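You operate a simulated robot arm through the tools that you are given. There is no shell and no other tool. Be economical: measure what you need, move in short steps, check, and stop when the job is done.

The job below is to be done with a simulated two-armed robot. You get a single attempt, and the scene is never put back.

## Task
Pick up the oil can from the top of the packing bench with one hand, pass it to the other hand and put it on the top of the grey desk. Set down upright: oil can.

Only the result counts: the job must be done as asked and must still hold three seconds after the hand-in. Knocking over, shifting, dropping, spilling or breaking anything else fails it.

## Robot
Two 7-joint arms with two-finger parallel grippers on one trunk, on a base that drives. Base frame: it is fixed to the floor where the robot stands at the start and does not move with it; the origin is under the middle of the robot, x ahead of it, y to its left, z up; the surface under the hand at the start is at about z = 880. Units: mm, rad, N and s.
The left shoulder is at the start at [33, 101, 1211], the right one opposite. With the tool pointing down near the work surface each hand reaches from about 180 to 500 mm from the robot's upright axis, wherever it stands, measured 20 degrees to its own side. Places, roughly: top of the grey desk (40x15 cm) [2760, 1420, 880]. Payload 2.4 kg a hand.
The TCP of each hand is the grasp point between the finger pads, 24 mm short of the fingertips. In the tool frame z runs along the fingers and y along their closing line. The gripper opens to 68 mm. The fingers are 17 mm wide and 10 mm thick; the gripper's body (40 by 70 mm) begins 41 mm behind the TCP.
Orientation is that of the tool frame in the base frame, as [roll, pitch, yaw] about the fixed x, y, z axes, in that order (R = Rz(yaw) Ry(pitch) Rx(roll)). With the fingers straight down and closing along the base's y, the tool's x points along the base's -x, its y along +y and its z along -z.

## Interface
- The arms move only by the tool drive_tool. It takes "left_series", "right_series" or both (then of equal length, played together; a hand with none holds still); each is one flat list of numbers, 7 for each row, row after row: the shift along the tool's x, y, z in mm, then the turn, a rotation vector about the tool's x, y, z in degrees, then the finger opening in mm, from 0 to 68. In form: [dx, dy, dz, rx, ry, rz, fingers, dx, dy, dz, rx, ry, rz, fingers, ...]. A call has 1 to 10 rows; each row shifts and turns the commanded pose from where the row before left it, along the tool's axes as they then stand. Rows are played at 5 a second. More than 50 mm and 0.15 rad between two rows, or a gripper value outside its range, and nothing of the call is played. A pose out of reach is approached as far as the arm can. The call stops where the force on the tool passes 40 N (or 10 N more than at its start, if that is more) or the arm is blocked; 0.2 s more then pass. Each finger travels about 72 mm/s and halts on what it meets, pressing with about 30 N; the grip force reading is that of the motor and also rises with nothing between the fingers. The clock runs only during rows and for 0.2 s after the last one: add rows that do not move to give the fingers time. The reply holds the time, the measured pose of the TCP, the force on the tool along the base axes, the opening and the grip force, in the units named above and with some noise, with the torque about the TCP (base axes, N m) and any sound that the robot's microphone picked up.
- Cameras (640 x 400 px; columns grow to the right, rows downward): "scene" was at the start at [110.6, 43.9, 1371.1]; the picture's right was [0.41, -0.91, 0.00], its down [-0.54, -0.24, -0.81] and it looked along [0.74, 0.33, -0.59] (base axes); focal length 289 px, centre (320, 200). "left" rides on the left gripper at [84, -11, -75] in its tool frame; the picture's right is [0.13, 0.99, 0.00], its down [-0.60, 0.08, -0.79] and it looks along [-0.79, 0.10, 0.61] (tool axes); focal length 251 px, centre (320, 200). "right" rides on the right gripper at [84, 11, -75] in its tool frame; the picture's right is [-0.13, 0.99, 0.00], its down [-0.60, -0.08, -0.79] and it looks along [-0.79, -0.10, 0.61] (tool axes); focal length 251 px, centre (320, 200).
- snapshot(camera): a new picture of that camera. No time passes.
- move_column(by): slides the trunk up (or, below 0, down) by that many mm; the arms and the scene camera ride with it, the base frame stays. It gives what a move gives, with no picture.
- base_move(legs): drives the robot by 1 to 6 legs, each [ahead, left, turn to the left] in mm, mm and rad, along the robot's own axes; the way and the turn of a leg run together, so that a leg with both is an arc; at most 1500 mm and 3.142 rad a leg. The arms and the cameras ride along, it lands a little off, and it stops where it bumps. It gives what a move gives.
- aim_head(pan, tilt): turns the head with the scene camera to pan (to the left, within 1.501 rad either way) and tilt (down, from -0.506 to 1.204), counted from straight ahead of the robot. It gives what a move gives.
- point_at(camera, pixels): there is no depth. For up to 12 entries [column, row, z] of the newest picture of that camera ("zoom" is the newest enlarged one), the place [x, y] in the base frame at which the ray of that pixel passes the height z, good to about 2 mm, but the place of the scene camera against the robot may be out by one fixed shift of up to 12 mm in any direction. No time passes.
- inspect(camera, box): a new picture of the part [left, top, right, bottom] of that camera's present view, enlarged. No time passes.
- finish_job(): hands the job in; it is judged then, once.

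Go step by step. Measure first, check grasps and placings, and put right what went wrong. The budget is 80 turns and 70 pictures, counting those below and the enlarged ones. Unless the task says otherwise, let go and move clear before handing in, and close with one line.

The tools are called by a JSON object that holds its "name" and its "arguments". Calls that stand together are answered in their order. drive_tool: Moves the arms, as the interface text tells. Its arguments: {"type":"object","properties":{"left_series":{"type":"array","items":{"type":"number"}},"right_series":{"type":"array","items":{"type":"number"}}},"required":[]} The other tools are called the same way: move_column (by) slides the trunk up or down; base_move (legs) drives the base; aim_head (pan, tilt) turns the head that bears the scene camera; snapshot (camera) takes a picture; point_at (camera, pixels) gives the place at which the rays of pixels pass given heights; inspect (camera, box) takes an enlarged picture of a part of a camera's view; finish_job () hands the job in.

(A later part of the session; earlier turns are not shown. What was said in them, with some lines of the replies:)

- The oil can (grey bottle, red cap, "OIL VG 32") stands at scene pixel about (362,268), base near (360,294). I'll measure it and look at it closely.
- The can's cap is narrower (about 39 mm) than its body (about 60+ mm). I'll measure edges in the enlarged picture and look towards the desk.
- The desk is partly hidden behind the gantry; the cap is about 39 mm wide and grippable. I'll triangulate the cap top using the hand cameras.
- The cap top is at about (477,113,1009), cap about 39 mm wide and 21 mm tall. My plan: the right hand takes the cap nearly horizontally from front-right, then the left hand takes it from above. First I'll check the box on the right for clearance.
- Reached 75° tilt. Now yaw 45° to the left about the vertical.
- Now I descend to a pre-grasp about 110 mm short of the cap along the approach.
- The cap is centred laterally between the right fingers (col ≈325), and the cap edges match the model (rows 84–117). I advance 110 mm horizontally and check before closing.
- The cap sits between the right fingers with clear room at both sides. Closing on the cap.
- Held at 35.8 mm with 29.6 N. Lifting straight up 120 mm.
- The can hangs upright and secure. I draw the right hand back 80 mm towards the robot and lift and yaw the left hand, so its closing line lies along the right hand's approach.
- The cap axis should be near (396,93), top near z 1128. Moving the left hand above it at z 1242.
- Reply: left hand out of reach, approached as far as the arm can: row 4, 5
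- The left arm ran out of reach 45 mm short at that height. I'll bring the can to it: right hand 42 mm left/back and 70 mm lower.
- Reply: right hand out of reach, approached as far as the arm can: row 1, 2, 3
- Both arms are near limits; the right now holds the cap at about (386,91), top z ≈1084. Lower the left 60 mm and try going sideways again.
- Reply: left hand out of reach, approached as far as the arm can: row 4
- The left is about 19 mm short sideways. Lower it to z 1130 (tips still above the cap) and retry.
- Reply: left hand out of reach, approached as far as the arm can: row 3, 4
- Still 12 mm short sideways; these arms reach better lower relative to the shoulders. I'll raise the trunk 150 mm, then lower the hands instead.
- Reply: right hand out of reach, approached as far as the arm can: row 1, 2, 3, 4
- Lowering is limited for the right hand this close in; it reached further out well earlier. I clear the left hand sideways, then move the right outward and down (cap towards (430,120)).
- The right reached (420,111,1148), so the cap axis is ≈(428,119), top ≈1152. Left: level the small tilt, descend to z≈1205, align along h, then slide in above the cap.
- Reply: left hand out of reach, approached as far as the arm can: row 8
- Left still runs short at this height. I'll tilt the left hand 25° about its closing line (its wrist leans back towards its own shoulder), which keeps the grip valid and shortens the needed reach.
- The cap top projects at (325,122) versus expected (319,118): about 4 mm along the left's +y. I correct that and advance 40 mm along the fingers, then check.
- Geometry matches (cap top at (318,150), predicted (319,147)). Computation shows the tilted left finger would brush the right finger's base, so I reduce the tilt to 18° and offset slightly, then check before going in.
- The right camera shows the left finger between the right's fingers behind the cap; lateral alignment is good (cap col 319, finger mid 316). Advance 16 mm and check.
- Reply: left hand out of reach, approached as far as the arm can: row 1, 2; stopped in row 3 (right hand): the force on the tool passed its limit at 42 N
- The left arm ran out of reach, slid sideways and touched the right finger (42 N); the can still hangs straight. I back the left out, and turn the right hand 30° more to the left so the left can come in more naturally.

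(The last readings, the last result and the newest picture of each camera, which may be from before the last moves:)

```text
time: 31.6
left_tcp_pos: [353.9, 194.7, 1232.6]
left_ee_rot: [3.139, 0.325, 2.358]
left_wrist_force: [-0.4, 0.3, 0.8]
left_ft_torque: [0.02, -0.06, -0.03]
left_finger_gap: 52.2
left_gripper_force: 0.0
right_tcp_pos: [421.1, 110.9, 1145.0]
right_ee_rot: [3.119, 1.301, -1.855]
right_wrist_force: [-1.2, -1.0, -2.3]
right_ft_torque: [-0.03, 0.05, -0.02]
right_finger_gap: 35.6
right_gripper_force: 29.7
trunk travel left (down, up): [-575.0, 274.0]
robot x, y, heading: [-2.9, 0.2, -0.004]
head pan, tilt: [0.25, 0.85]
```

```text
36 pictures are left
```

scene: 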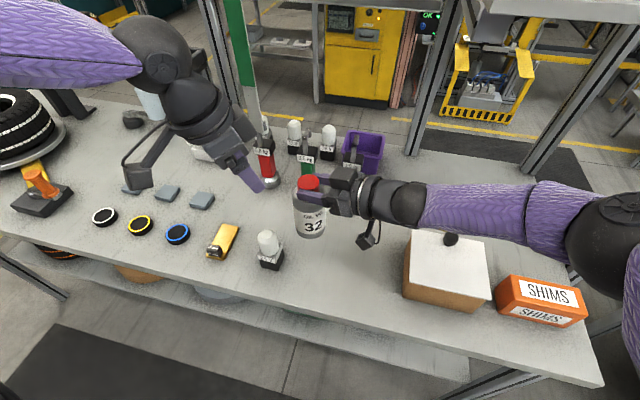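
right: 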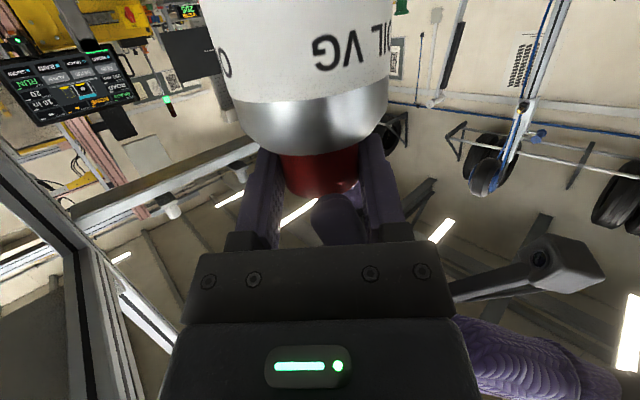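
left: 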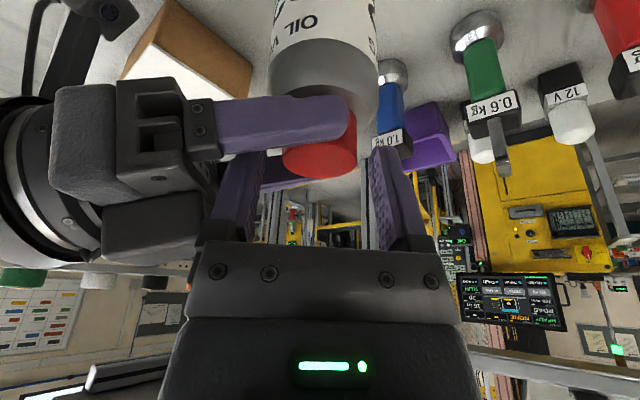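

The right hand turned well (now pointing 74° left). Next: bring the can 40 mm nearer the robot, and turn the left hand 29° to match.

{"name": "drive_tool", "arguments": {"right_series": [-0.5, 10.6, 1.7, 0, 0, 0, 20, -0.5, 10.6, 1.7, 0, 0, 0, 20, -0.5, 10.7, 1.7, 0, 0, 0, 20, -0.4, 10.7, 1.6, 0, 0, 0, 20, 0, 0, 0, 0, 0, 0, 20], "left_series": [0, 0, 0, -2.29, 0, -6.85, 52, 0, 0, 0, -2.29, 0, -6.85, 52, 0, 0, 0, -2.29, 0, -6.85, 52, 0, 0, 0, -2.29, 0, -6.85, 52, 0, 0, 0, 0, 0, 0, 52]}}

{"name": "snapshot", "arguments": {"camera": "left"}}

```text
time: 32.8
left_tcp_pos: [354.0, 194.8, 1232.1]
left_ee_rot: [-3.138, 0.327, 2.864]
left_wrist_force: [0.2, -0.4, -0.2]
left_ft_torque: [0.03, -0.04, -0.02]
left_finger_gap: 51.8
left_gripper_force: 0.1
right_tcp_pos: [380.7, 127.5, 1143.5]
right_ee_rot: [3.118, 1.299, -1.852]
right_wrist_force: [0.0, 0.7, -3.2]
right_ft_torque: [-0.02, -0.03, -0.01]
right_finger_gap: 35.8
right_gripper_force: 29.7
trunk travel left (down, up): [-575.0, 274.0]
robot x, y, heading: [2.7, -1.0, -0.0]
head pan, tilt: [0.25, 0.85]
```

```text
35 pictures are left
```

left: 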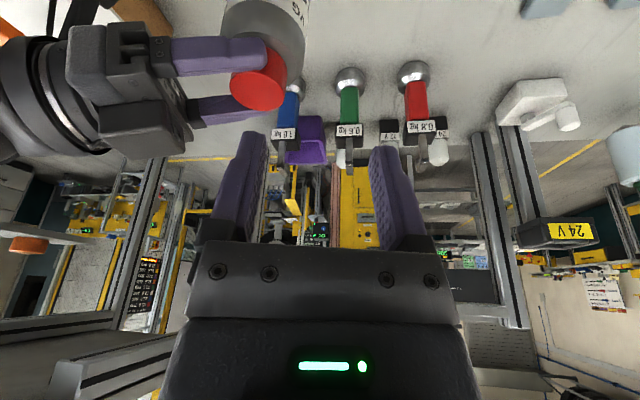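

Both poses reached. Now level the left hand to vertical and move it above the cap axis ≈(384,138).

{"name": "drive_tool", "arguments": {"left_series": [0, 0, 0, 0, 8.3, 0, 52, 0, 0, 0, 0, 8.3, 0, 52, 0, 0, 0, 0, 2.1, 0, 52, -22, 0, 0, 0, 0, 0, 52, -22.2, 0, 0, 0, 0, 0, 52, 0, -23, 0, 0, 0, 0, 52, 0, -23.3, 0, 0, 0, 0, 52, 0, 0, 25, 0, 0, 0, 52, 0, 0, 0, 0, 0, 0, 52]}}

{"name": "snapshot", "arguments": {"camera": "left"}}

{"name": "snapshot", "arguments": {"camera": "right"}}

```text
time: 34.8
left_tcp_pos: [383.7, 137.6, 1206.3]
left_ee_rot: [-3.14, -0.001, 2.863]
left_wrist_force: [-0.3, 0.1, -0.1]
left_ft_torque: [0.02, 0.01, 0.01]
left_finger_gap: 51.9
left_gripper_force: 0.1
right_tcp_pos: [380.3, 127.5, 1145.1]
right_ee_rot: [3.118, 1.302, -1.852]
right_wrist_force: [0.3, -0.8, -3.3]
right_ft_torque: [0.0, 0.03, 0.01]
right_finger_gap: 35.5
right_gripper_force: 30.4
trunk travel left (down, up): [-575.0, 274.0]
robot x, y, heading: [1.5, 1.4, 0.0]
head pan, tilt: [0.25, 0.85]
```

```text
34 pictures are left
```

left: 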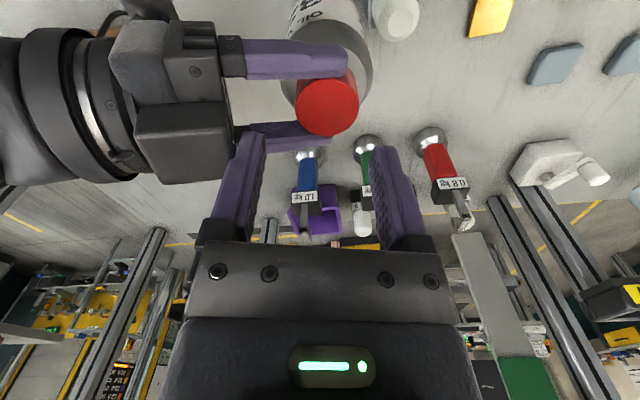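

```text
33 pictures are left
```

right: 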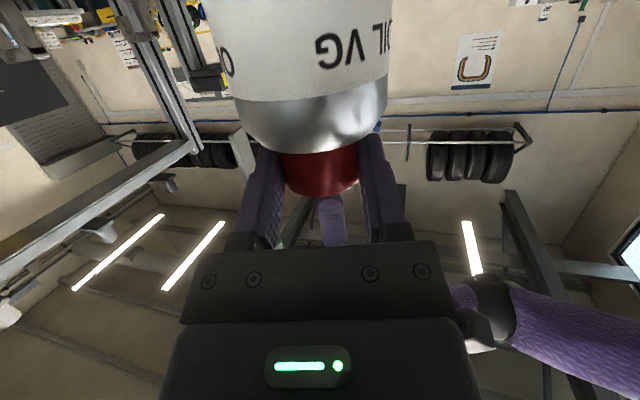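

The left finger now sits centred between the right's fingers, and the left camera shows the cap at (328,108) versus expected (320,109): shift 4.5 mm along +y, then go down 52 mm.

{"name": "drive_tool", "arguments": {"left_series": [0, 4.5, 0, 0, 0, 0, 52, 0, 0, 15, 0, 0, 0, 52, 0, 0, 15, 0, 0, 0, 52, 0, 0, 12, 0, 0, 0, 52, 0, 0, 6, 0, 0, 0, 52, 0, 0, 4, 0, 0, 0, 52, 0, 0, 0, 0, 0, 0, 52]}}

{"name": "snapshot", "arguments": {"camera": "left"}}

{"name": "snapshot", "arguments": {"camera": "right"}}

{"name": "inspect", "arguments": {"camera": "scene", "box": [230, 110, 410, 250]}}

```text
time: 36.4
left_tcp_pos: [376.7, 148.9, 1160.9]
left_ee_rot: [-3.141, 0.001, 2.862]
left_wrist_force: [3.6, -1.5, 3.8]
left_ft_torque: [-0.12, 0.06, 0.12]
left_finger_gap: 52.1
left_gripper_force: 0.2
left hand out of reach, approached as far as the arm can: row 4, 6
right_tcp_pos: [379.1, 127.8, 1144.5]
right_ee_rot: [3.116, 1.299, -1.854]
right_wrist_force: [-3.4, 0.1, -7.4]
right_ft_torque: [-0.07, -0.12, -0.06]
right_finger_gap: 35.6
right_gripper_force: 30.0
trunk travel left (down, up): [-575.0, 274.0]
robot x, y, heading: [-0.1, 0.5, -0.001]
head pan, tilt: [0.25, 0.85]
```

```text
32 pictures are left
```

left: 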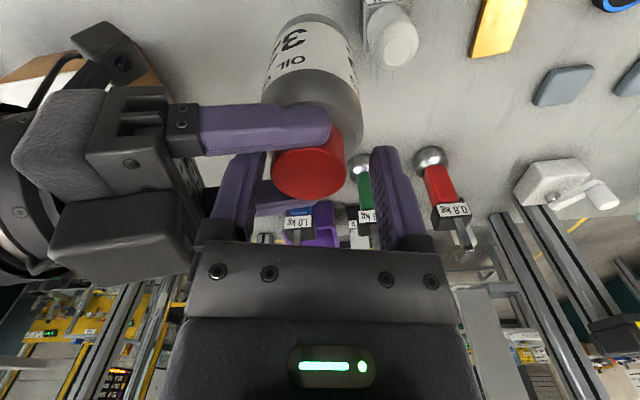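

```text
31 pictures are left
```

right: 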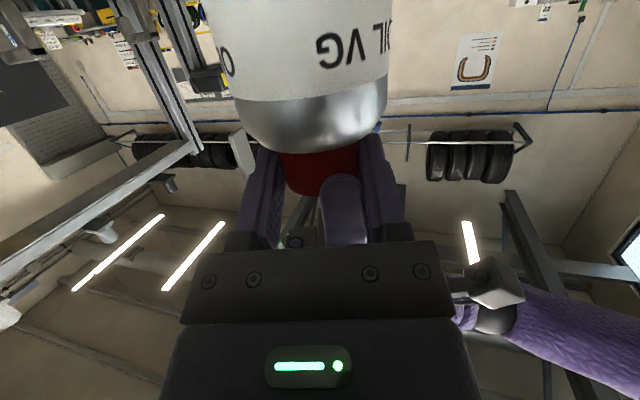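

```text
2.86 times, centred on (320, 180) of scene
```

zoom: 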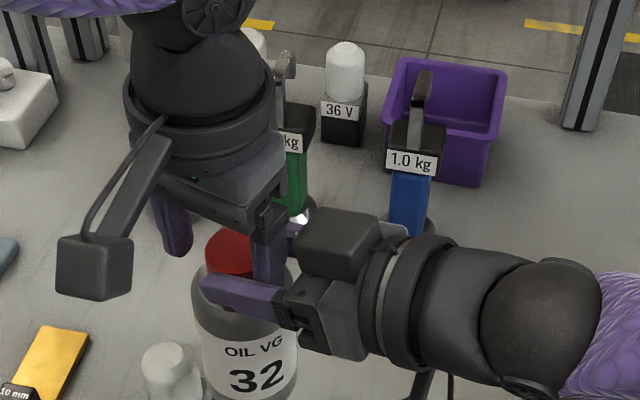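

The left arm is at a joint limit when reaching inward; it wants the can further to its own side. I'll retract the left up and to its left, then carry the can 80 mm to the left.

{"name": "drive_tool", "arguments": {"left_series": [-2, 0, -10, 0, 0, 0, 52, 0, 0, -30, 0, 0, 0, 52, 0, 0, -35, 0, 0, 0, 52, 0, 35, 0, 0, 0, 0, 52, 0, 40, 0, 0, 0, 0, 52, 0, 40, 0, 0, 0, 0, 52, 0, 0, 0, 0, 0, 0, 52]}}

{"name": "drive_tool", "arguments": {"right_series": [-6.8, 7.4, 24.7, 0, 0, 0, 20, -6.8, 7.4, 24.7, 0, 0, 0, 20, -6.8, 7.4, 24.7, 0, 0, 0, 20, 0, 0, 0, 0, 0, 0, 20]}}

{"name": "snapshot", "arguments": {"camera": "left"}}

```text
time: 38.0
left_tcp_pos: [410.5, 260.1, 1234.6]
left_ee_rot: [-3.141, -0.002, 2.864]
left_wrist_force: [-0.4, 0.2, -0.3]
left_ft_torque: [-0.01, 0.02, 0.03]
left_finger_gap: 51.8
left_gripper_force: 0.1
right_tcp_pos: [380.4, 127.4, 1144.5]
right_ee_rot: [3.117, 1.302, -1.854]
right_wrist_force: [0.1, -0.1, -2.8]
right_ft_torque: [-0.05, 0.0, 0.0]
right_finger_gap: 35.5
right_gripper_force: 30.3
trunk travel left (down, up): [-575.0, 274.0]
robot x, y, heading: [0.5, -1.7, 0.004]
head pan, tilt: [0.25, 0.85]
```

```text
time: 39.0
left_tcp_pos: [410.8, 259.7, 1234.3]
left_ee_rot: [-3.14, 0.0, 2.862]
left_wrist_force: [-0.1, -0.3, 0.3]
left_ft_torque: [-0.01, -0.01, 0.03]
left_finger_gap: 52.3
left_gripper_force: 0.1
right_tcp_pos: [377.9, 206.8, 1143.4]
right_ee_rot: [3.118, 1.301, -1.854]
right_wrist_force: [-0.2, -0.3, -2.9]
right_ft_torque: [-0.05, 0.02, -0.01]
right_finger_gap: 35.4
right_gripper_force: 29.3
trunk travel left (down, up): [-575.0, 274.0]
robot x, y, heading: [2.6, 3.8, -0.0]
head pan, tilt: [0.25, 0.85]
```

```text
29 pictures are left
```

left: 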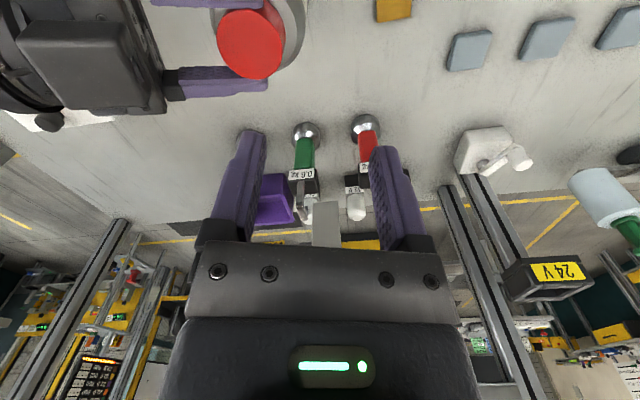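

Everything reached. Move the left above the cap's new axis ≈(383,222) at z≈1206.

{"name": "drive_tool", "arguments": {"left_series": [16.2, 0, 0, 0, 0, 0, 52, 0, -22, 0, 0, 0, 0, 52, 0, -22.5, 0, 0, 0, 0, 52, 0, 0, 28, 0, 0, 0, 52, 0, 0, 0, 0, 0, 0, 52]}}

{"name": "snapshot", "arguments": {"camera": "left"}}

```text
time: 40.2
left_tcp_pos: [382.8, 222.5, 1207.3]
left_ee_rot: [-3.14, 0.0, 2.862]
left_wrist_force: [-0.3, -0.7, -0.8]
left_ft_torque: [0.01, 0.0, 0.0]
left_finger_gap: 52.0
left_gripper_force: 0.0
right_tcp_pos: [379.1, 206.8, 1143.8]
right_ee_rot: [3.119, 1.301, -1.85]
right_wrist_force: [-0.2, -0.3, -2.4]
right_ft_torque: [-0.08, 0.02, 0.05]
right_finger_gap: 35.6
right_gripper_force: 29.8
trunk travel left (down, up): [-575.0, 274.0]
robot x, y, heading: [0.8, -0.8, 0.003]
head pan, tilt: [0.25, 0.85]
```

```text
28 pictures are left
```

left: 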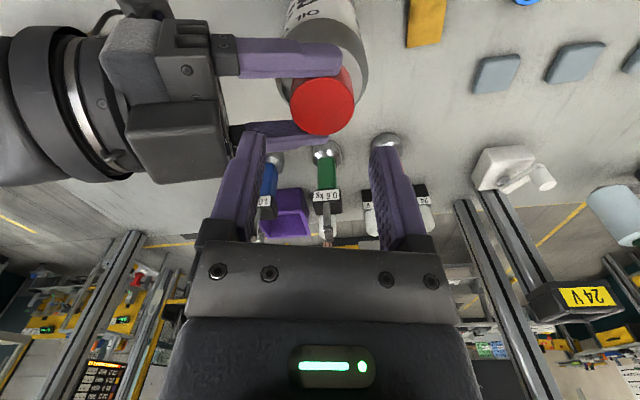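

Aligned (cap centre (323,107)). Descend 36 mm first to confirm reach.

{"name": "drive_tool", "arguments": {"left_series": [0, 1.5, 12, 0, 0, 0, 52, 0, 0, 12, 0, 0, 0, 52, 0, 0, 12, 0, 0, 0, 52]}}

```text
time: 41.0
left_tcp_pos: [383.9, 223.2, 1169.5]
left_ee_rot: [-3.139, 0.001, 2.863]
left_wrist_force: [0.2, 0.1, -0.2]
left_ft_torque: [-0.02, 0.01, 0.0]
left_finger_gap: 51.8
left_gripper_force: 0.0
right_tcp_pos: [379.8, 207.5, 1143.6]
right_ee_rot: [3.12, 1.3, -1.854]
right_wrist_force: [0.0, -0.4, -2.0]
right_ft_torque: [-0.06, -0.01, 0.01]
right_finger_gap: 35.1
right_gripper_force: 29.5
trunk travel left (down, up): [-575.0, 274.0]
robot x, y, heading: [0.8, 3.0, -0.001]
head pan, tilt: [0.25, 0.85]
```

Reach is fine now with no contact. Go down the last 16 mm in small steps and look.

{"name": "drive_tool", "arguments": {"left_series": [0, 0, 6, 0, 0, 0, 52, 0, 0, 6, 0, 0, 0, 52, 0, 0, 4, 0, 0, 0, 52, 0, 0, 0, 0, 0, 0, 52]}}

{"name": "snapshot", "arguments": {"camera": "left"}}

{"name": "snapshot", "arguments": {"camera": "right"}}

```text
time: 42.0
left_tcp_pos: [383.1, 223.4, 1154.9]
left_ee_rot: [-3.14, 0.001, 2.863]
left_wrist_force: [0.2, -0.2, 0.4]
left_ft_torque: [0.01, 0.0, -0.05]
left_finger_gap: 52.1
left_gripper_force: 0.0
right_tcp_pos: [379.1, 206.6, 1143.6]
right_ee_rot: [3.12, 1.3, -1.851]
right_wrist_force: [-0.5, 0.5, -2.0]
right_ft_torque: [-0.04, 0.01, -0.01]
right_finger_gap: 35.5
right_gripper_force: 30.2
trunk travel left (down, up): [-575.0, 274.0]
robot x, y, heading: [-2.3, 1.9, 0.001]
head pan, tilt: [0.25, 0.85]
```

```text
27 pictures are left
```

left: 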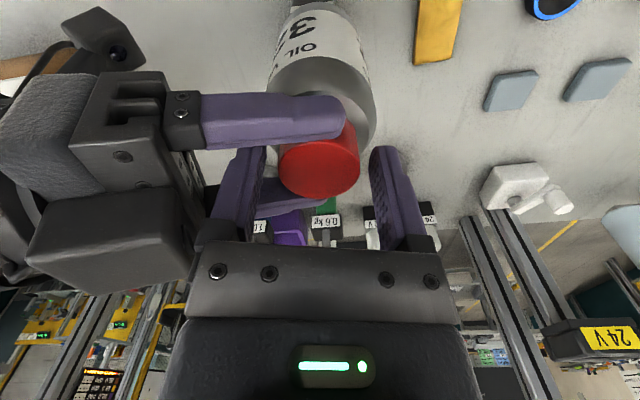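

```text
26 pictures are left
```

right: 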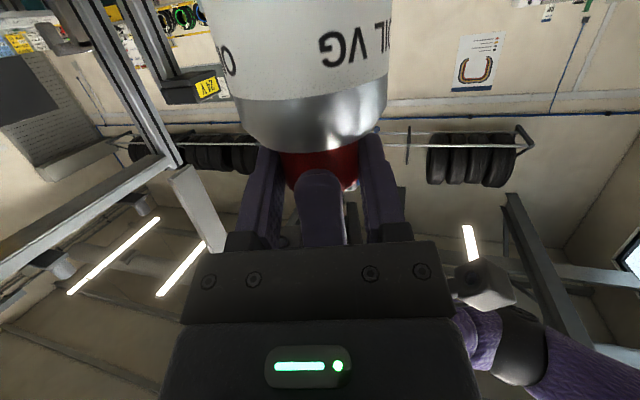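

The left fingertips straddle the cap cleanly. Close the left hand on the cap.

{"name": "drive_tool", "arguments": {"left_series": [0, 0, 0, 0, 0, 0, 40, 0, 0, 0, 0, 0, 0, 20, 0, 0, 0, 0, 0, 0, 20, 0, 0, 0, 0, 0, 0, 20]}}

{"name": "snapshot", "arguments": {"camera": "left"}}

```text
time: 43.0
left_tcp_pos: [383.3, 222.2, 1154.4]
left_ee_rot: [-3.14, -0.001, 2.861]
left_wrist_force: [-4.6, -9.2, 1.5]
left_ft_torque: [-0.12, 0.02, -0.08]
left_finger_gap: 35.9
left_gripper_force: 29.3
right_tcp_pos: [378.9, 209.0, 1144.2]
right_ee_rot: [3.119, 1.301, -1.853]
right_wrist_force: [4.6, 7.4, -4.1]
right_ft_torque: [-0.04, 0.05, 0.02]
right_finger_gap: 35.4
right_gripper_force: 30.6
trunk travel left (down, up): [-575.0, 274.0]
robot x, y, heading: [-0.1, -2.8, -0.002]
head pan, tilt: [0.25, 0.85]
```

```text
25 pictures are left
```

left: 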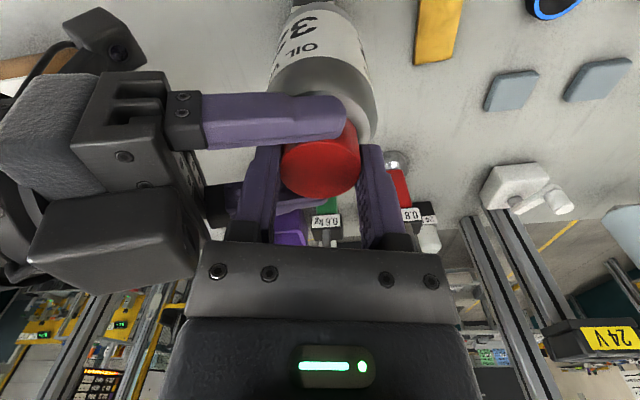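

Both hands hold the cap (left 35.9 mm, 29 N). Release the right and withdraw it horizontally.

{"name": "drive_tool", "arguments": {"right_series": [0, 0, 0, 0, 0, 0, 45, 0, 0, 0, 0, 0, 0, 64, 0, 0, 0, 0, 0, 0, 64, 5.3, 0, -19.3, 0, 0, 0, 64, 8.9, 0, -32, 0, 0, 0, 64, 10.7, 0, -38.6, 0, 0, 0, 64, 10.7, 0, -38.6, 0, 0, 0, 64]}}

{"name": "snapshot", "arguments": {"camera": "left"}}

{"name": "snapshot", "arguments": {"camera": "scene"}}

```text
time: 44.6
left_tcp_pos: [382.8, 222.3, 1155.0]
left_ee_rot: [-3.14, 0.0, 2.861]
left_wrist_force: [0.3, 0.0, -2.6]
left_ft_torque: [0.0, -0.01, -0.01]
left_finger_gap: 35.6
left_gripper_force: 30.5
right_tcp_pos: [345.2, 77.8, 1145.2]
right_ee_rot: [3.122, 1.303, -1.851]
right_wrist_force: [0.2, 0.9, 0.8]
right_ft_torque: [0.0, 0.02, 0.02]
right_finger_gap: 63.8
right_gripper_force: 0.1
trunk travel left (down, up): [-575.0, 274.0]
robot x, y, heading: [-0.1, -0.8, 0.0]
head pan, tilt: [0.25, 0.85]
```

```text
24 pictures are left
```

left: 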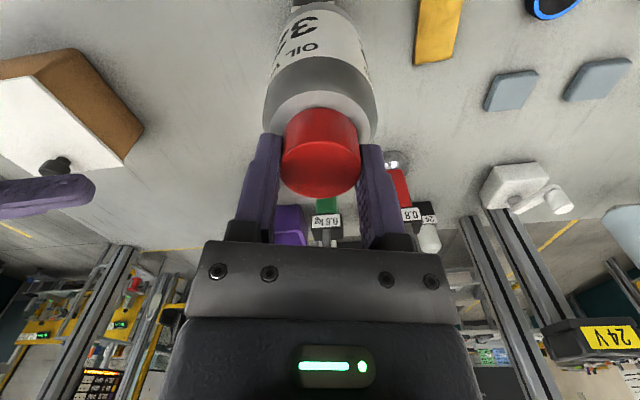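

```text
23 pictures are left
```

scene: 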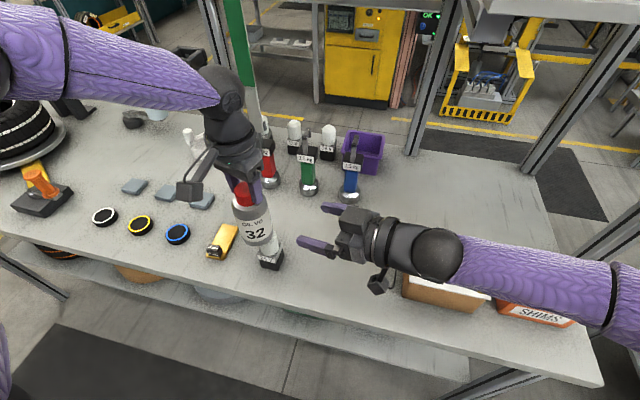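

The can is in the left hand alone (35.6 mm, 30 N, −2.6 N load) and upright. Now back off from the bench and look for a route left and right.

{"name": "base_move", "arguments": {"legs": [[-700, 0, 0]]}}

{"name": "aim_head", "arguments": {"pan": 0.75, "tilt": 0.3}}

{"name": "snapshot", "arguments": {"camera": "scene"}}

{"name": "aim_head", "arguments": {"pan": -0.4, "tilt": 0.3}}

{"name": "snapshot", "arguments": {"camera": "scene"}}

```text
time: 48.5
left_tcp_pos: [-320.0, 223.0, 1155.1]
left_ee_rot: [-3.138, 0.0, 2.861]
left_wrist_force: [-1.4, -0.3, -2.0]
left_ft_torque: [0.02, 0.0, 0.01]
left_finger_gap: 35.8
left_gripper_force: 30.0
right_tcp_pos: [-357.7, 80.0, 1144.9]
right_ee_rot: [3.122, 1.302, -1.853]
right_wrist_force: [-0.1, -0.1, 0.3]
right_ft_torque: [0.0, 0.0, 0.03]
right_finger_gap: 63.8
right_gripper_force: 0.0
trunk travel left (down, up): [-575.0, 274.0]
robot x, y, heading: [-703.8, 2.9, 0.002]
head pan, tilt: [0.25, 0.85]
```

```text
time: 49.4
left_tcp_pos: [-320.6, 223.1, 1155.6]
left_ee_rot: [-3.14, 0.0, 2.861]
left_wrist_force: [0.3, -0.4, -3.6]
left_ft_torque: [0.03, -0.02, -0.02]
left_finger_gap: 36.1
left_gripper_force: 29.5
right_tcp_pos: [-356.3, 78.9, 1143.7]
right_ee_rot: [3.119, 1.3, -1.853]
right_wrist_force: [-1.0, 0.9, -0.2]
right_ft_torque: [0.0, -0.02, -0.01]
right_finger_gap: 64.0
right_gripper_force: 0.0
trunk travel left (down, up): [-575.0, 274.0]
robot x, y, heading: [-704.4, -3.1, -0.002]
head pan, tilt: [0.75, 0.3]
```

```text
22 pictures are left
```

scene: 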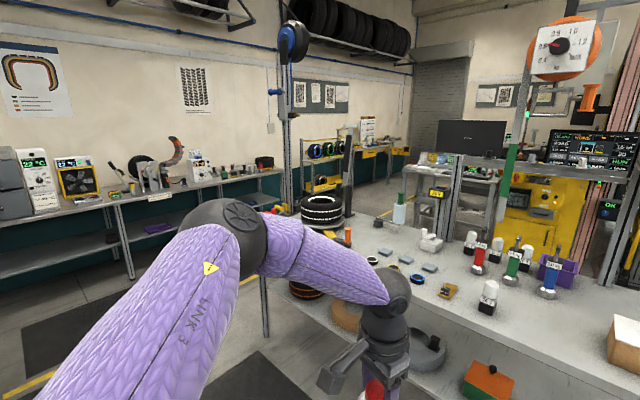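

```text
time: 50.8
left_tcp_pos: [-318.5, 221.8, 1155.2]
left_ee_rot: [-3.139, -0.001, 2.859]
left_wrist_force: [-0.4, 0.4, -3.0]
left_ft_torque: [0.01, -0.02, 0.04]
left_finger_gap: 35.8
left_gripper_force: 29.8
right_tcp_pos: [-356.8, 79.9, 1144.6]
right_ee_rot: [3.12, 1.301, -1.855]
right_wrist_force: [0.4, -0.7, -0.3]
right_ft_torque: [0.0, -0.01, -0.01]
right_finger_gap: 64.0
right_gripper_force: 0.1
trunk travel left (down, up): [-575.0, 274.0]
robot x, y, heading: [-703.5, 1.0, -0.003]
head pan, tilt: [-0.4, 0.3]
```

```text
21 pictures are left
```

scene: 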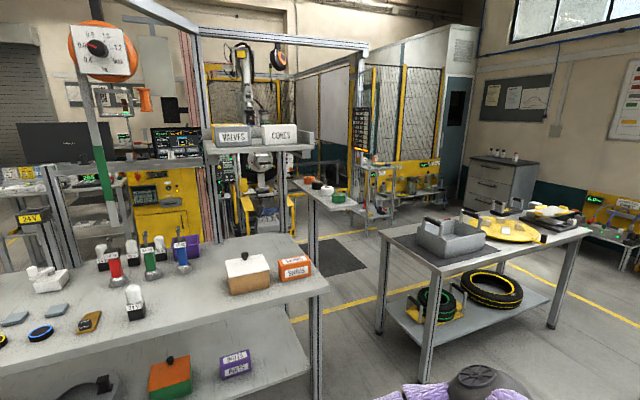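

The left side looks open. I zoom towards the desk (expected near pan 0.39) and measure the bench's left end.

{"name": "aim_head", "arguments": {"pan": 0.6, "tilt": 0.45}}

{"name": "snapshot", "arguments": {"camera": "scene"}}

{"name": "inspect", "arguments": {"camera": "scene", "box": [270, 60, 470, 185]}}

```text
time: 52.1
left_tcp_pos: [-318.4, 223.0, 1154.2]
left_ee_rot: [-3.139, 0.001, 2.861]
left_wrist_force: [-0.6, 0.1, -2.3]
left_ft_torque: [0.0, 0.0, -0.02]
left_finger_gap: 35.6
left_gripper_force: 30.0
right_tcp_pos: [-356.2, 78.7, 1144.3]
right_ee_rot: [3.119, 1.299, -1.852]
right_wrist_force: [0.4, -0.5, 0.5]
right_ft_torque: [0.02, -0.01, -0.05]
right_finger_gap: 64.0
right_gripper_force: 0.1
trunk travel left (down, up): [-575.0, 274.0]
robot x, y, heading: [-705.7, -1.0, -0.001]
head pan, tilt: [0.6, 0.45]
```

```text
20 pictures are left
```

scene: 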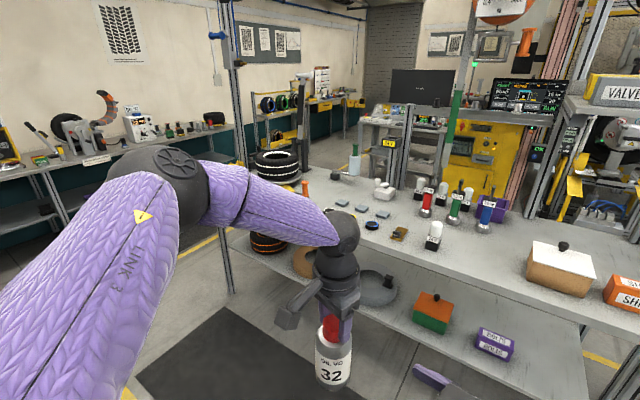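

```text
3.20 times, centred on (370, 122) of scene
```

zoom: 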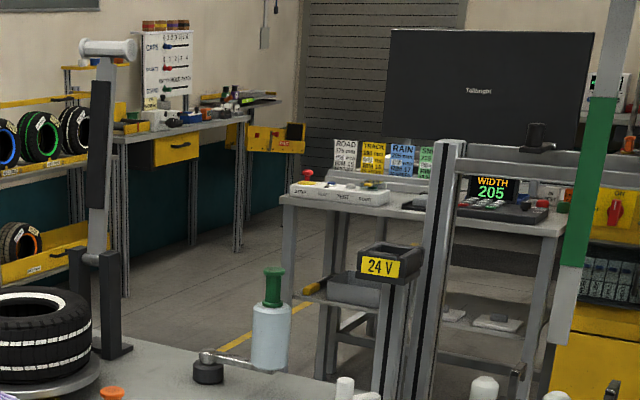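

I see the grey desk (with the WIDTH display). Measure its corners and the bench's left end.

{"name": "point_at", "arguments": {"camera": "zoom", "pixels": [[282, 198, 880], [330, 178, 880], [558, 225, 880], [350, 205, 880], [440, 215, 880], [470, 205, 880]]}}

{"name": "point_at", "arguments": {"camera": "scene", "pixels": [[232, 245, 880], [246, 172, 880], [230, 290, 0], [290, 150, 880], [300, 235, 0], [225, 230, 0]]}}

```text
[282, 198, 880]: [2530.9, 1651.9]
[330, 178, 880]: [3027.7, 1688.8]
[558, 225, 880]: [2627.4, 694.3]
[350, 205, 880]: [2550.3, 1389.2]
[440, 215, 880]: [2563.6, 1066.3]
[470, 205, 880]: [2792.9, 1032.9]
```

```text
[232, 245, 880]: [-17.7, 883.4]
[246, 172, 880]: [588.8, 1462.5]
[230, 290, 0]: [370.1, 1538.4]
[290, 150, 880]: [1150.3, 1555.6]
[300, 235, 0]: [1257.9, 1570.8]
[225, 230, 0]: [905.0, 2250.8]
```

The bench's left end is near y≈1500. Check the corridor width to the left wall furniture and the right-hand alternative.

{"name": "point_at", "arguments": {"camera": "scene", "pixels": [[50, 168, 880], [120, 152, 880], [235, 128, 880], [70, 222, 0], [310, 165, 0], [300, 195, 0], [330, 160, 0], [200, 240, 0], [250, 165, 300]]}}

{"name": "aim_head", "arguments": {"pan": 1.0, "tilt": 0.5}}

{"name": "snapshot", "arguments": {"camera": "scene"}}

```text
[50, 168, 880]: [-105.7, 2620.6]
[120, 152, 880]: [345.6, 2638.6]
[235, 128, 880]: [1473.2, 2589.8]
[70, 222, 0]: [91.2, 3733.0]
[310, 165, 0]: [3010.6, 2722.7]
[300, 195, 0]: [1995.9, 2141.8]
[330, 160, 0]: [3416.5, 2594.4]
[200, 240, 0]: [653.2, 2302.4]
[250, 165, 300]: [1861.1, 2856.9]
```

```text
time: 52.9
left_tcp_pos: [-319.0, 222.9, 1154.6]
left_ee_rot: [-3.14, 0.0, 2.86]
left_wrist_force: [-0.9, -0.4, -3.4]
left_ft_torque: [-0.02, -0.01, 0.04]
left_finger_gap: 35.5
left_gripper_force: 30.0
right_tcp_pos: [-356.5, 79.7, 1145.2]
right_ee_rot: [3.118, 1.3, -1.855]
right_wrist_force: [-0.3, -0.3, -0.1]
right_ft_torque: [0.0, -0.01, 0.01]
right_finger_gap: 63.9
right_gripper_force: 0.0
trunk travel left (down, up): [-575.0, 274.0]
robot x, y, heading: [-697.3, 3.5, 0.0]
head pan, tilt: [1.0, 0.499]
```

```text
18 pictures are left
```

scene: 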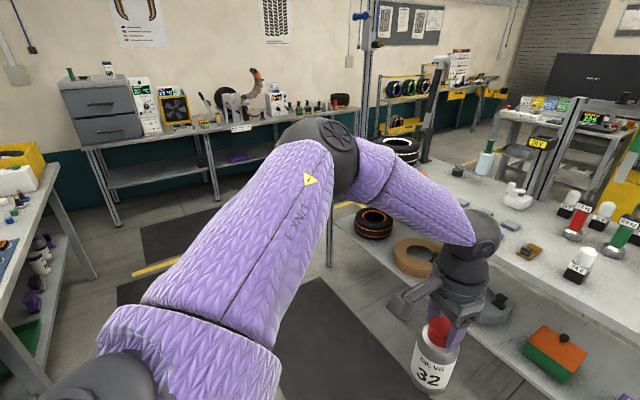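

Measure the leg at (330,265) and the other bench at lower-left (60,180).

{"name": "point_at", "arguments": {"camera": "scene", "pixels": [[330, 266, 0], [330, 190, 880], [62, 172, 880], [95, 278, 0], [20, 395, 0], [220, 200, 0], [400, 140, 880], [310, 285, 0]]}}

```text
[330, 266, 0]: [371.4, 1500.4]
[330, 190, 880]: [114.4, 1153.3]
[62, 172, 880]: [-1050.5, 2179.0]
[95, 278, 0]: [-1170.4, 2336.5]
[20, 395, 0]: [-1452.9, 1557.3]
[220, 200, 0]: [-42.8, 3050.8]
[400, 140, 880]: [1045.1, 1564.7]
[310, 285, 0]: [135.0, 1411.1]
```

The corridor at the left is y≈1510–2600, wide enough. Drive left, then forward through it in stages.

{"name": "base_move", "arguments": {"legs": [[0, 1400, 0], [500, 620, 0], [1400, 0, 0]]}}

{"name": "aim_head", "arguments": {"pan": -0.45, "tilt": 0.4}}

{"name": "snapshot", "arguments": {"camera": "scene"}}

```text
time: 70.5
left_tcp_pos: [1624.0, 2214.5, 1154.9]
left_ee_rot: [-3.14, 0.0, 2.854]
left_wrist_force: [0.8, 0.3, -2.8]
left_ft_torque: [-0.03, 0.01, 0.04]
left_finger_gap: 35.6
left_gripper_force: 30.0
right_tcp_pos: [1586.4, 2071.0, 1145.0]
right_ee_rot: [3.119, 1.3, -1.863]
right_wrist_force: [1.0, -0.2, 0.0]
right_ft_torque: [0.01, -0.01, 0.01]
right_finger_gap: 63.7
right_gripper_force: 0.0
trunk travel left (down, up): [-575.0, 274.0]
robot x, y, heading: [1239.1, 1995.6, -0.011]
head pan, tilt: [1.0, 0.499]
```

```text
time: 72.0
left_tcp_pos: [1624.0, 2214.0, 1155.2]
left_ee_rot: [-3.139, -0.001, 2.854]
left_wrist_force: [0.1, 0.4, -3.7]
left_ft_torque: [0.02, 0.01, 0.05]
left_finger_gap: 35.3
left_gripper_force: 30.0
right_tcp_pos: [1585.4, 2071.7, 1145.0]
right_ee_rot: [3.12, 1.301, -1.862]
right_wrist_force: [-0.3, -0.6, 0.2]
right_ft_torque: [-0.01, 0.0, 0.01]
right_finger_gap: 64.0
right_gripper_force: 0.1
trunk travel left (down, up): [-575.0, 274.0]
robot x, y, heading: [1238.5, 1993.4, -0.012]
head pan, tilt: [-0.45, 0.4]
```

```text
17 pictures are left
```

scene: 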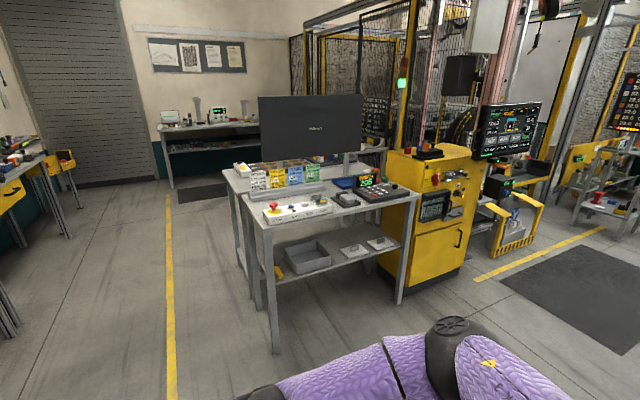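

Clear path; the desk is at (320,200). Zoom in on the desktop to find the free area.

{"name": "inspect", "arguments": {"camera": "scene", "box": [215, 140, 425, 270]}}

{"name": "point_at", "arguments": {"camera": "scene", "pixels": [[266, 228, 880], [222, 172, 880], [418, 196, 880], [388, 177, 880], [265, 222, 880], [332, 214, 880], [290, 198, 880], [320, 195, 880], [350, 180, 880], [322, 182, 880]]}}

```text
3.05 times, centred on (320, 205) of scene
```

zoom: 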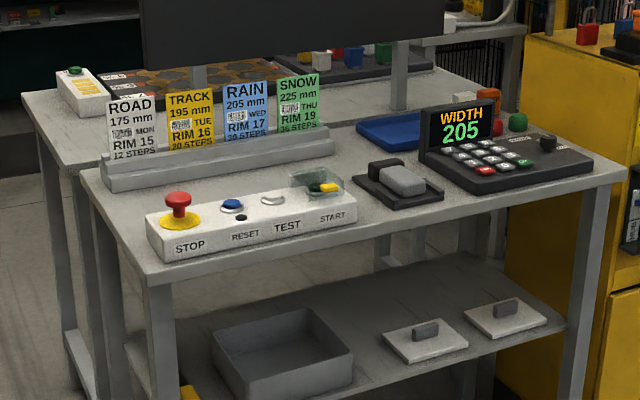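

```text
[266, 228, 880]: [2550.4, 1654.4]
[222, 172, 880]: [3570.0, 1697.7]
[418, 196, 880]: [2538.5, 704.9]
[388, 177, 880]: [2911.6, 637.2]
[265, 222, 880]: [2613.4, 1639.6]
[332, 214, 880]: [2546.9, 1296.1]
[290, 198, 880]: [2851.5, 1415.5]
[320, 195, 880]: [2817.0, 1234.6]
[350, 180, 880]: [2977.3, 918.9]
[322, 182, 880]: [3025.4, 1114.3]
```

The desk's free strip lies between the white tester (x≈2550–2640) and the card rack (x≈2870+), centred about (2760,1420). I'll approach from the desk's left side facing −y, so the can comes in over the left end. First tuck the right hand, then drive and turn.

{"name": "drive_tool", "arguments": {"right_series": [-20.9, 0, -36.9, 0, 0, 0, 64, -20.9, 0, -36.9, 0, 0, 0, 64]}}

{"name": "base_move", "arguments": {"legs": [[850, 60, 0], [0, 0, -1.559]]}}

{"name": "aim_head", "arguments": {"pan": 0.5, "tilt": 0.6}}

{"name": "snapshot", "arguments": {"camera": "scene"}}

```text
time: 72.6
left_tcp_pos: [1624.5, 2214.9, 1154.0]
left_ee_rot: [-3.139, 0.0, 2.853]
left_wrist_force: [-0.3, 1.0, -3.2]
left_ft_torque: [0.04, -0.02, -0.01]
left_finger_gap: 35.5
left_gripper_force: 29.9
right_tcp_pos: [1569.8, 2011.1, 1204.9]
right_ee_rot: [3.117, 1.303, -1.862]
right_wrist_force: [-0.3, -0.1, -0.1]
right_ft_torque: [0.03, -0.02, 0.05]
right_finger_gap: 63.9
right_gripper_force: 0.1
trunk travel left (down, up): [-575.0, 274.0]
robot x, y, heading: [1237.7, 1993.9, -0.009]
head pan, tilt: [-0.45, 0.4]
```

```text
time: 80.9
left_tcp_pos: [2304.8, 1666.3, 1154.5]
left_ee_rot: [-3.14, 0.001, 1.296]
left_wrist_force: [-0.1, -0.7, -3.1]
left_ft_torque: [0.0, 0.03, 0.01]
left_finger_gap: 35.4
left_gripper_force: 30.1
right_tcp_pos: [2100.5, 1718.6, 1205.5]
right_ee_rot: [3.12, 1.302, 2.865]
right_wrist_force: [0.3, -0.3, 0.2]
right_ft_torque: [0.03, -0.02, 0.05]
right_finger_gap: 63.9
right_gripper_force: 0.0
trunk travel left (down, up): [-575.0, 274.0]
robot x, y, heading: [2081.0, 2050.4, -1.565]
head pan, tilt: [-0.45, 0.4]
```

```text
time: 82.1
left_tcp_pos: [2304.5, 1667.3, 1155.2]
left_ee_rot: [-3.14, 0.0, 1.298]
left_wrist_force: [-0.6, -0.7, -3.0]
left_ft_torque: [0.0, -0.01, 0.0]
left_finger_gap: 35.1
left_gripper_force: 29.7
right_tcp_pos: [2101.2, 1718.3, 1205.3]
right_ee_rot: [3.118, 1.301, 2.866]
right_wrist_force: [-0.3, 0.6, 0.1]
right_ft_torque: [-0.01, -0.01, 0.01]
right_finger_gap: 64.1
right_gripper_force: 0.0
trunk travel left (down, up): [-575.0, 274.0]
robot x, y, heading: [2080.5, 2047.7, -1.565]
head pan, tilt: [0.499, 0.6]
```

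```text
15 pictures are left
```

scene: 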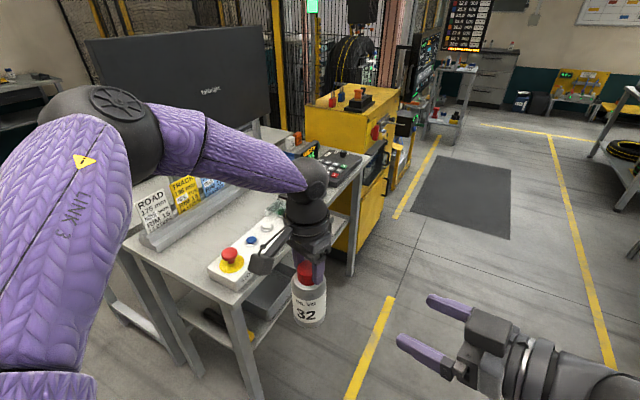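

Now facing the desk's left end. Measure the free strip's borders and the monitor and elbow positions.

{"name": "inspect", "arguments": {"camera": "scene", "box": [120, 170, 300, 310]}}

{"name": "point_at", "arguments": {"camera": "scene", "pixels": [[152, 250, 880], [143, 237, 880], [238, 306, 880], [134, 250, 880], [208, 266, 920], [225, 288, 880], [88, 42, 1400], [88, 42, 1300], [105, 110, 1500], [105, 110, 1400], [255, 208, 890]]}}

```text
2.86 times, centred on (210, 240) of scene
```

zoom: 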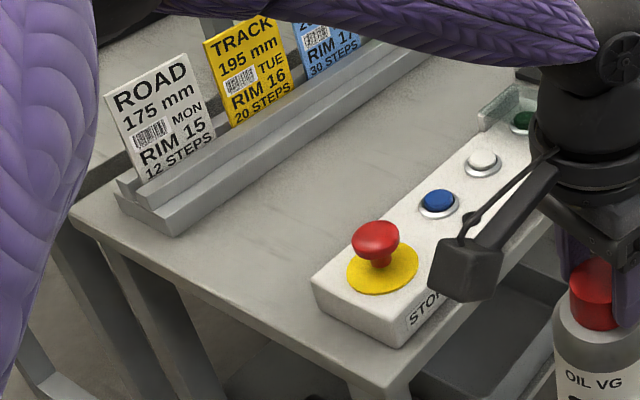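

```text
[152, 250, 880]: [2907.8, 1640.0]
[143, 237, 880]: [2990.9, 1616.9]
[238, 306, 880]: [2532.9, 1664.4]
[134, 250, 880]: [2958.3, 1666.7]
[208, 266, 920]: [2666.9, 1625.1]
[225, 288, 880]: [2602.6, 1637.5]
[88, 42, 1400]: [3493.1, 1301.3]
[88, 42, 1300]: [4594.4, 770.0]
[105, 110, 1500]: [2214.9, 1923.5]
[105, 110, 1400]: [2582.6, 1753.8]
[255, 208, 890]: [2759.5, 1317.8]
```

The strip spans x≈2670–2865 here, so I aim for (2765, ~1555). The can clears everything at bottom z≈1019. Strafe left 459, then ahead 95.

{"name": "base_move", "arguments": {"legs": [[0, 459, 0], [95, 0, 0]]}}

{"name": "aim_head", "arguments": {"pan": 0.45, "tilt": 0.85}}

{"name": "snapshot", "arguments": {"camera": "scene"}}

{"name": "snapshot", "arguments": {"camera": "left"}}

```text
time: 85.6
left_tcp_pos: [2764.8, 1574.8, 1154.1]
left_ee_rot: [-3.139, -0.002, 1.297]
left_wrist_force: [0.5, -0.2, -2.4]
left_ft_torque: [-0.01, -0.01, 0.04]
left_finger_gap: 34.8
left_gripper_force: 30.1
right_tcp_pos: [2561.4, 1626.7, 1204.2]
right_ee_rot: [3.115, 1.3, 2.862]
right_wrist_force: [-0.2, -0.2, -0.7]
right_ft_torque: [-0.01, -0.01, 0.0]
right_finger_gap: 64.0
right_gripper_force: 0.0
trunk travel left (down, up): [-575.0, 274.0]
robot x, y, heading: [2537.0, 1955.6, -1.563]
head pan, tilt: [0.499, 0.6]
```

```text
time: 86.4
left_tcp_pos: [2765.5, 1575.3, 1154.1]
left_ee_rot: [-3.139, -0.001, 1.297]
left_wrist_force: [0.4, -0.2, -2.2]
left_ft_torque: [-0.01, 0.04, 0.01]
left_finger_gap: 34.3
left_gripper_force: 29.7
right_tcp_pos: [2560.0, 1626.8, 1204.5]
right_ee_rot: [3.119, 1.301, 2.866]
right_wrist_force: [0.1, 0.0, 0.5]
right_ft_torque: [0.0, 0.0, 0.02]
right_finger_gap: 64.2
right_gripper_force: 0.0
trunk travel left (down, up): [-575.0, 274.0]
robot x, y, heading: [2540.4, 1954.2, -1.566]
head pan, tilt: [0.45, 0.85]
```

```text
13 pictures are left
```

scene: 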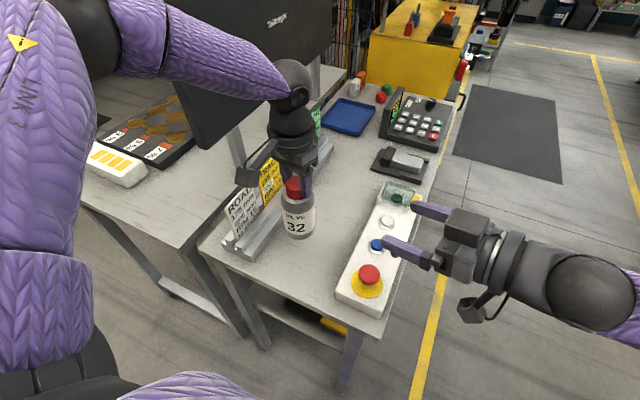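

```text
12 pictures are left
```

left: 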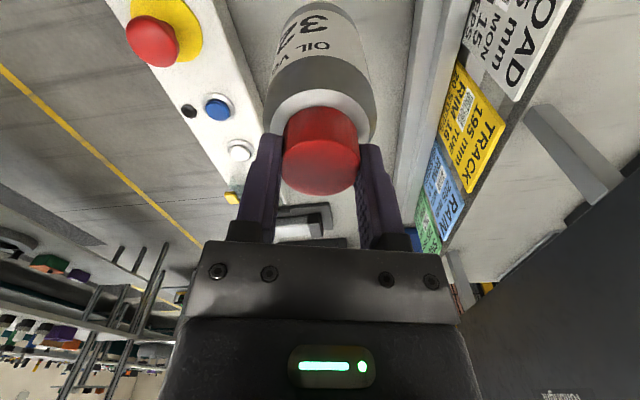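

The can hovers between tester and rack. Check the borders in the left camera to centre before lowering.

{"name": "point_at", "arguments": {"camera": "left", "pixels": [[396, 160, 880], [415, 60, 880], [262, 110, 920], [225, 10, 920], [262, 110, 880], [275, 20, 880]]}}

{"name": "point_at", "arguments": {"camera": "scene", "pixels": [[228, 250, 880], [250, 260, 880], [338, 293, 880], [372, 210, 910], [262, 348, 880]]}}

```text
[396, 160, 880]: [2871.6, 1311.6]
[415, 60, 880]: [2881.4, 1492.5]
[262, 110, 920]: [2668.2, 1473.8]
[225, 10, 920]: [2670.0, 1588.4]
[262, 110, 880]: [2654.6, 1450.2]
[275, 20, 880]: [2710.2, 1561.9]
```

```text
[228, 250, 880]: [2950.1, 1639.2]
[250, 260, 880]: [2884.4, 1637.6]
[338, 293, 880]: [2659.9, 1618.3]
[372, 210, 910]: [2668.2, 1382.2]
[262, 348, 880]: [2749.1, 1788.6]
```

Centre of the strip is x≈2775. Shift the can by about (+5,−30) mm, then lower with the trunk 120 mm.

{"name": "drive_tool", "arguments": {"left_series": [-13.7, 6.4, 0, 0, 0, 0, 20, -13.7, 6.4, 0, 0, 0, 0, 20, 0, 0, 0, 0, 0, 0, 20]}}

{"name": "move_column", "arguments": {"by": -120}}

{"name": "snapshot", "arguments": {"camera": "scene"}}

{"name": "snapshot", "arguments": {"camera": "right"}}

```text
time: 87.2
left_tcp_pos: [2769.5, 1545.8, 1154.5]
left_ee_rot: [-3.14, 0.0, 1.296]
left_wrist_force: [0.1, -0.6, -3.2]
left_ft_torque: [0.04, -0.01, -0.01]
left_finger_gap: 35.0
left_gripper_force: 29.8
right_tcp_pos: [2561.2, 1627.4, 1204.5]
right_ee_rot: [3.119, 1.3, 2.865]
right_wrist_force: [-0.2, -0.6, 0.2]
right_ft_torque: [0.02, 0.01, -0.02]
right_finger_gap: 64.1
right_gripper_force: 0.0
trunk travel left (down, up): [-575.0, 274.0]
robot x, y, heading: [2540.7, 1957.3, -1.565]
head pan, tilt: [0.45, 0.85]
```

```text
time: 88.7
left_tcp_pos: [2769.2, 1545.7, 1033.7]
left_ee_rot: [-3.141, 0.001, 1.296]
left_wrist_force: [0.1, -0.4, -2.3]
left_ft_torque: [-0.03, 0.0, -0.01]
left_finger_gap: 34.7
left_gripper_force: 30.0
right_tcp_pos: [2561.7, 1626.5, 1084.3]
right_ee_rot: [3.12, 1.302, 2.865]
right_wrist_force: [-0.1, 0.1, -0.5]
right_ft_torque: [-0.03, -0.01, 0.0]
right_finger_gap: 64.2
right_gripper_force: 0.1
trunk travel left (down, up): [-455.0, 394.0]
robot x, y, heading: [2534.7, 1956.4, -1.563]
head pan, tilt: [0.45, 0.85]
```

```text
11 pictures are left
```

scene: 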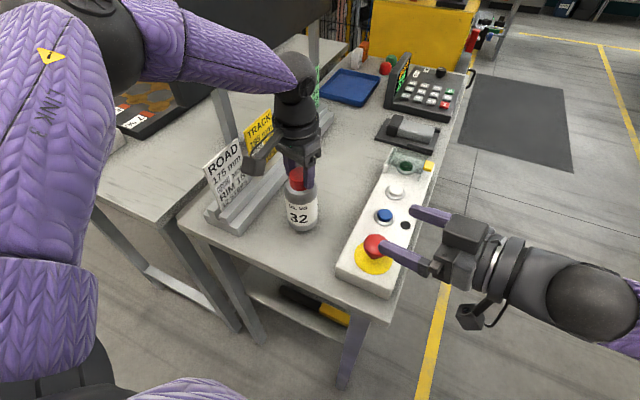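

```text
10 pictures are left
```

right: 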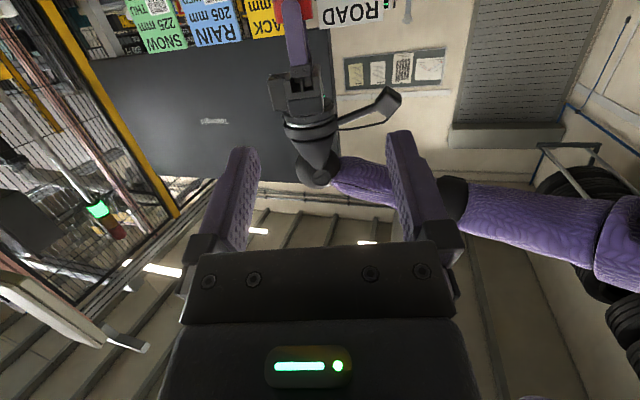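

Clear on all sides; can bottom is about 18 mm above the desk. Lower 13 mm gently and read forces.

{"name": "drive_tool", "arguments": {"left_series": [0, 0, 5, 0, 0, 0, 20, 0, 0, 5, 0, 0, 0, 20, 0, 0, 3, 0, 0, 0, 20, 0, 0, 0, 0, 0, 0, 20]}}

{"name": "inspect", "arguments": {"camera": "scene", "box": [250, 150, 350, 250]}}

```text
time: 89.7
left_tcp_pos: [2768.9, 1546.0, 1021.8]
left_ee_rot: [-3.14, -0.001, 1.298]
left_wrist_force: [0.3, -0.3, -2.5]
left_ft_torque: [0.02, -0.01, 0.01]
left_finger_gap: 34.6
left_gripper_force: 29.6
right_tcp_pos: [2561.4, 1627.1, 1084.1]
right_ee_rot: [3.119, 1.3, 2.867]
right_wrist_force: [0.7, -0.5, -0.3]
right_ft_torque: [0.03, 0.02, -0.04]
right_finger_gap: 64.0
right_gripper_force: 0.1
trunk travel left (down, up): [-455.0, 394.0]
robot x, y, heading: [2543.2, 1957.2, -1.565]
head pan, tilt: [0.45, 0.85]
```

```text
4.00 times, centred on (300, 200) of scene
```

zoom: 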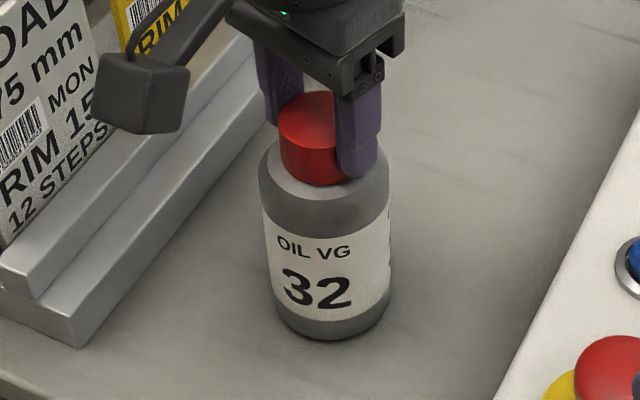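

Still no contact; the can is upright just above the desk. Continue in 2 mm steps.

{"name": "drive_tool", "arguments": {"left_series": [0, 0, 2, 0, 0, 0, 20, 0, 0, 2, 0, 0, 0, 20, 0, 0, 0, 0, 0, 0, 20]}}

```text
time: 90.5
left_tcp_pos: [2769.6, 1546.2, 1018.5]
left_ee_rot: [-3.141, 0.001, 1.295]
left_wrist_force: [0.9, 0.5, 0.1]
left_ft_torque: [-0.03, -0.02, -0.04]
left_finger_gap: 34.8
left_gripper_force: 29.6
right_tcp_pos: [2560.1, 1628.0, 1084.3]
right_ee_rot: [3.119, 1.302, 2.865]
right_wrist_force: [0.4, 0.1, 0.7]
right_ft_torque: [0.02, 0.01, -0.01]
right_finger_gap: 64.3
right_gripper_force: 0.1
trunk travel left (down, up): [-455.0, 394.0]
robot x, y, heading: [2541.3, 1958.6, -1.567]
head pan, tilt: [0.45, 0.85]
```

The load went from −2.5 to about 0 N: the can is touching the desk. One more 1.5 mm to confirm.

{"name": "drive_tool", "arguments": {"left_series": [0, 0, 1.5, 0, 0, 0, 20, 0, 0, 0, 0, 0, 0, 20]}}

```text
time: 91.1
left_tcp_pos: [2769.5, 1545.3, 1017.6]
left_ee_rot: [-3.141, 0.001, 1.296]
left_wrist_force: [2.5, 0.4, 14.3]
left_ft_torque: [0.0, -0.04, -0.01]
left_finger_gap: 34.6
left_gripper_force: 30.3
right_tcp_pos: [2560.8, 1627.5, 1086.1]
right_ee_rot: [3.123, 1.301, 2.871]
right_wrist_force: [-0.4, 0.1, -0.3]
right_ft_torque: [0.01, 0.02, 0.02]
right_finger_gap: 63.9
right_gripper_force: 0.2
trunk travel left (down, up): [-455.0, 394.0]
robot x, y, heading: [2538.5, 1954.5, -1.566]
head pan, tilt: [0.45, 0.85]
```

Firm contact (14 N). Relieve slightly, open, and lift off straight up.

{"name": "drive_tool", "arguments": {"left_series": [0, 0, -1, 0, 0, 0, 20, 0, 0, 0, 0, 0, 0, 45, 0, 0, 0, 0, 0, 0, 58, 0, 0, 0, 0, 0, 0, 58, 0, 0, -10, 0, 0, 0, 58, 0, 0, -30, 0, 0, 0, 58, 0, 0, -40, 0, 0, 0, 58, 0, 0, -40, 0, 0, 0, 58]}}

{"name": "snapshot", "arguments": {"camera": "scene"}}

{"name": "snapshot", "arguments": {"camera": "left"}}

```text
time: 92.9
left_tcp_pos: [2769.1, 1546.4, 1139.0]
left_ee_rot: [-3.141, -0.002, 1.297]
left_wrist_force: [0.5, 0.5, -0.2]
left_ft_torque: [0.01, -0.01, -0.01]
left_finger_gap: 58.1
left_gripper_force: 0.0
right_tcp_pos: [2561.5, 1626.1, 1083.7]
right_ee_rot: [3.12, 1.302, 2.867]
right_wrist_force: [-0.4, -0.4, 0.2]
right_ft_torque: [0.03, 0.0, 0.0]
right_finger_gap: 63.8
right_gripper_force: 0.1
trunk travel left (down, up): [-455.0, 394.0]
robot x, y, heading: [2538.0, 1957.2, -1.567]
head pan, tilt: [0.45, 0.85]
```

```text
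8 pictures are left
```

scene: 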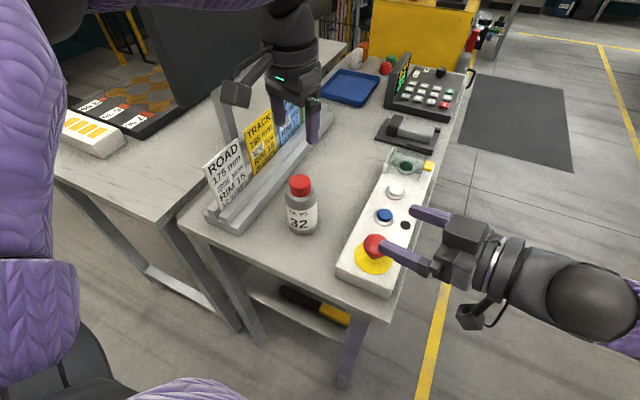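

```text
7 pictures are left
```

left: 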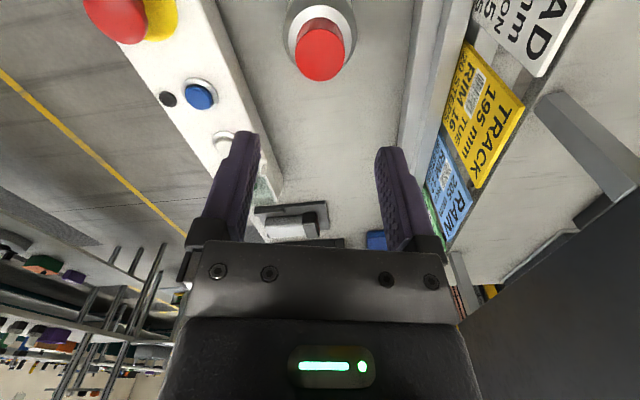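

The can stands upright on the desk at about (2769,1546), both hands are clear and the force readings are near zero, so I'm handing in.

{"name": "finish_job", "arguments": {}}

```text
The job is handed in.
```

The oil can was picked up with the right hand, passed in the air to the left hand, and set down upright on the grey desk, with both hands clear of it before the hand-in.
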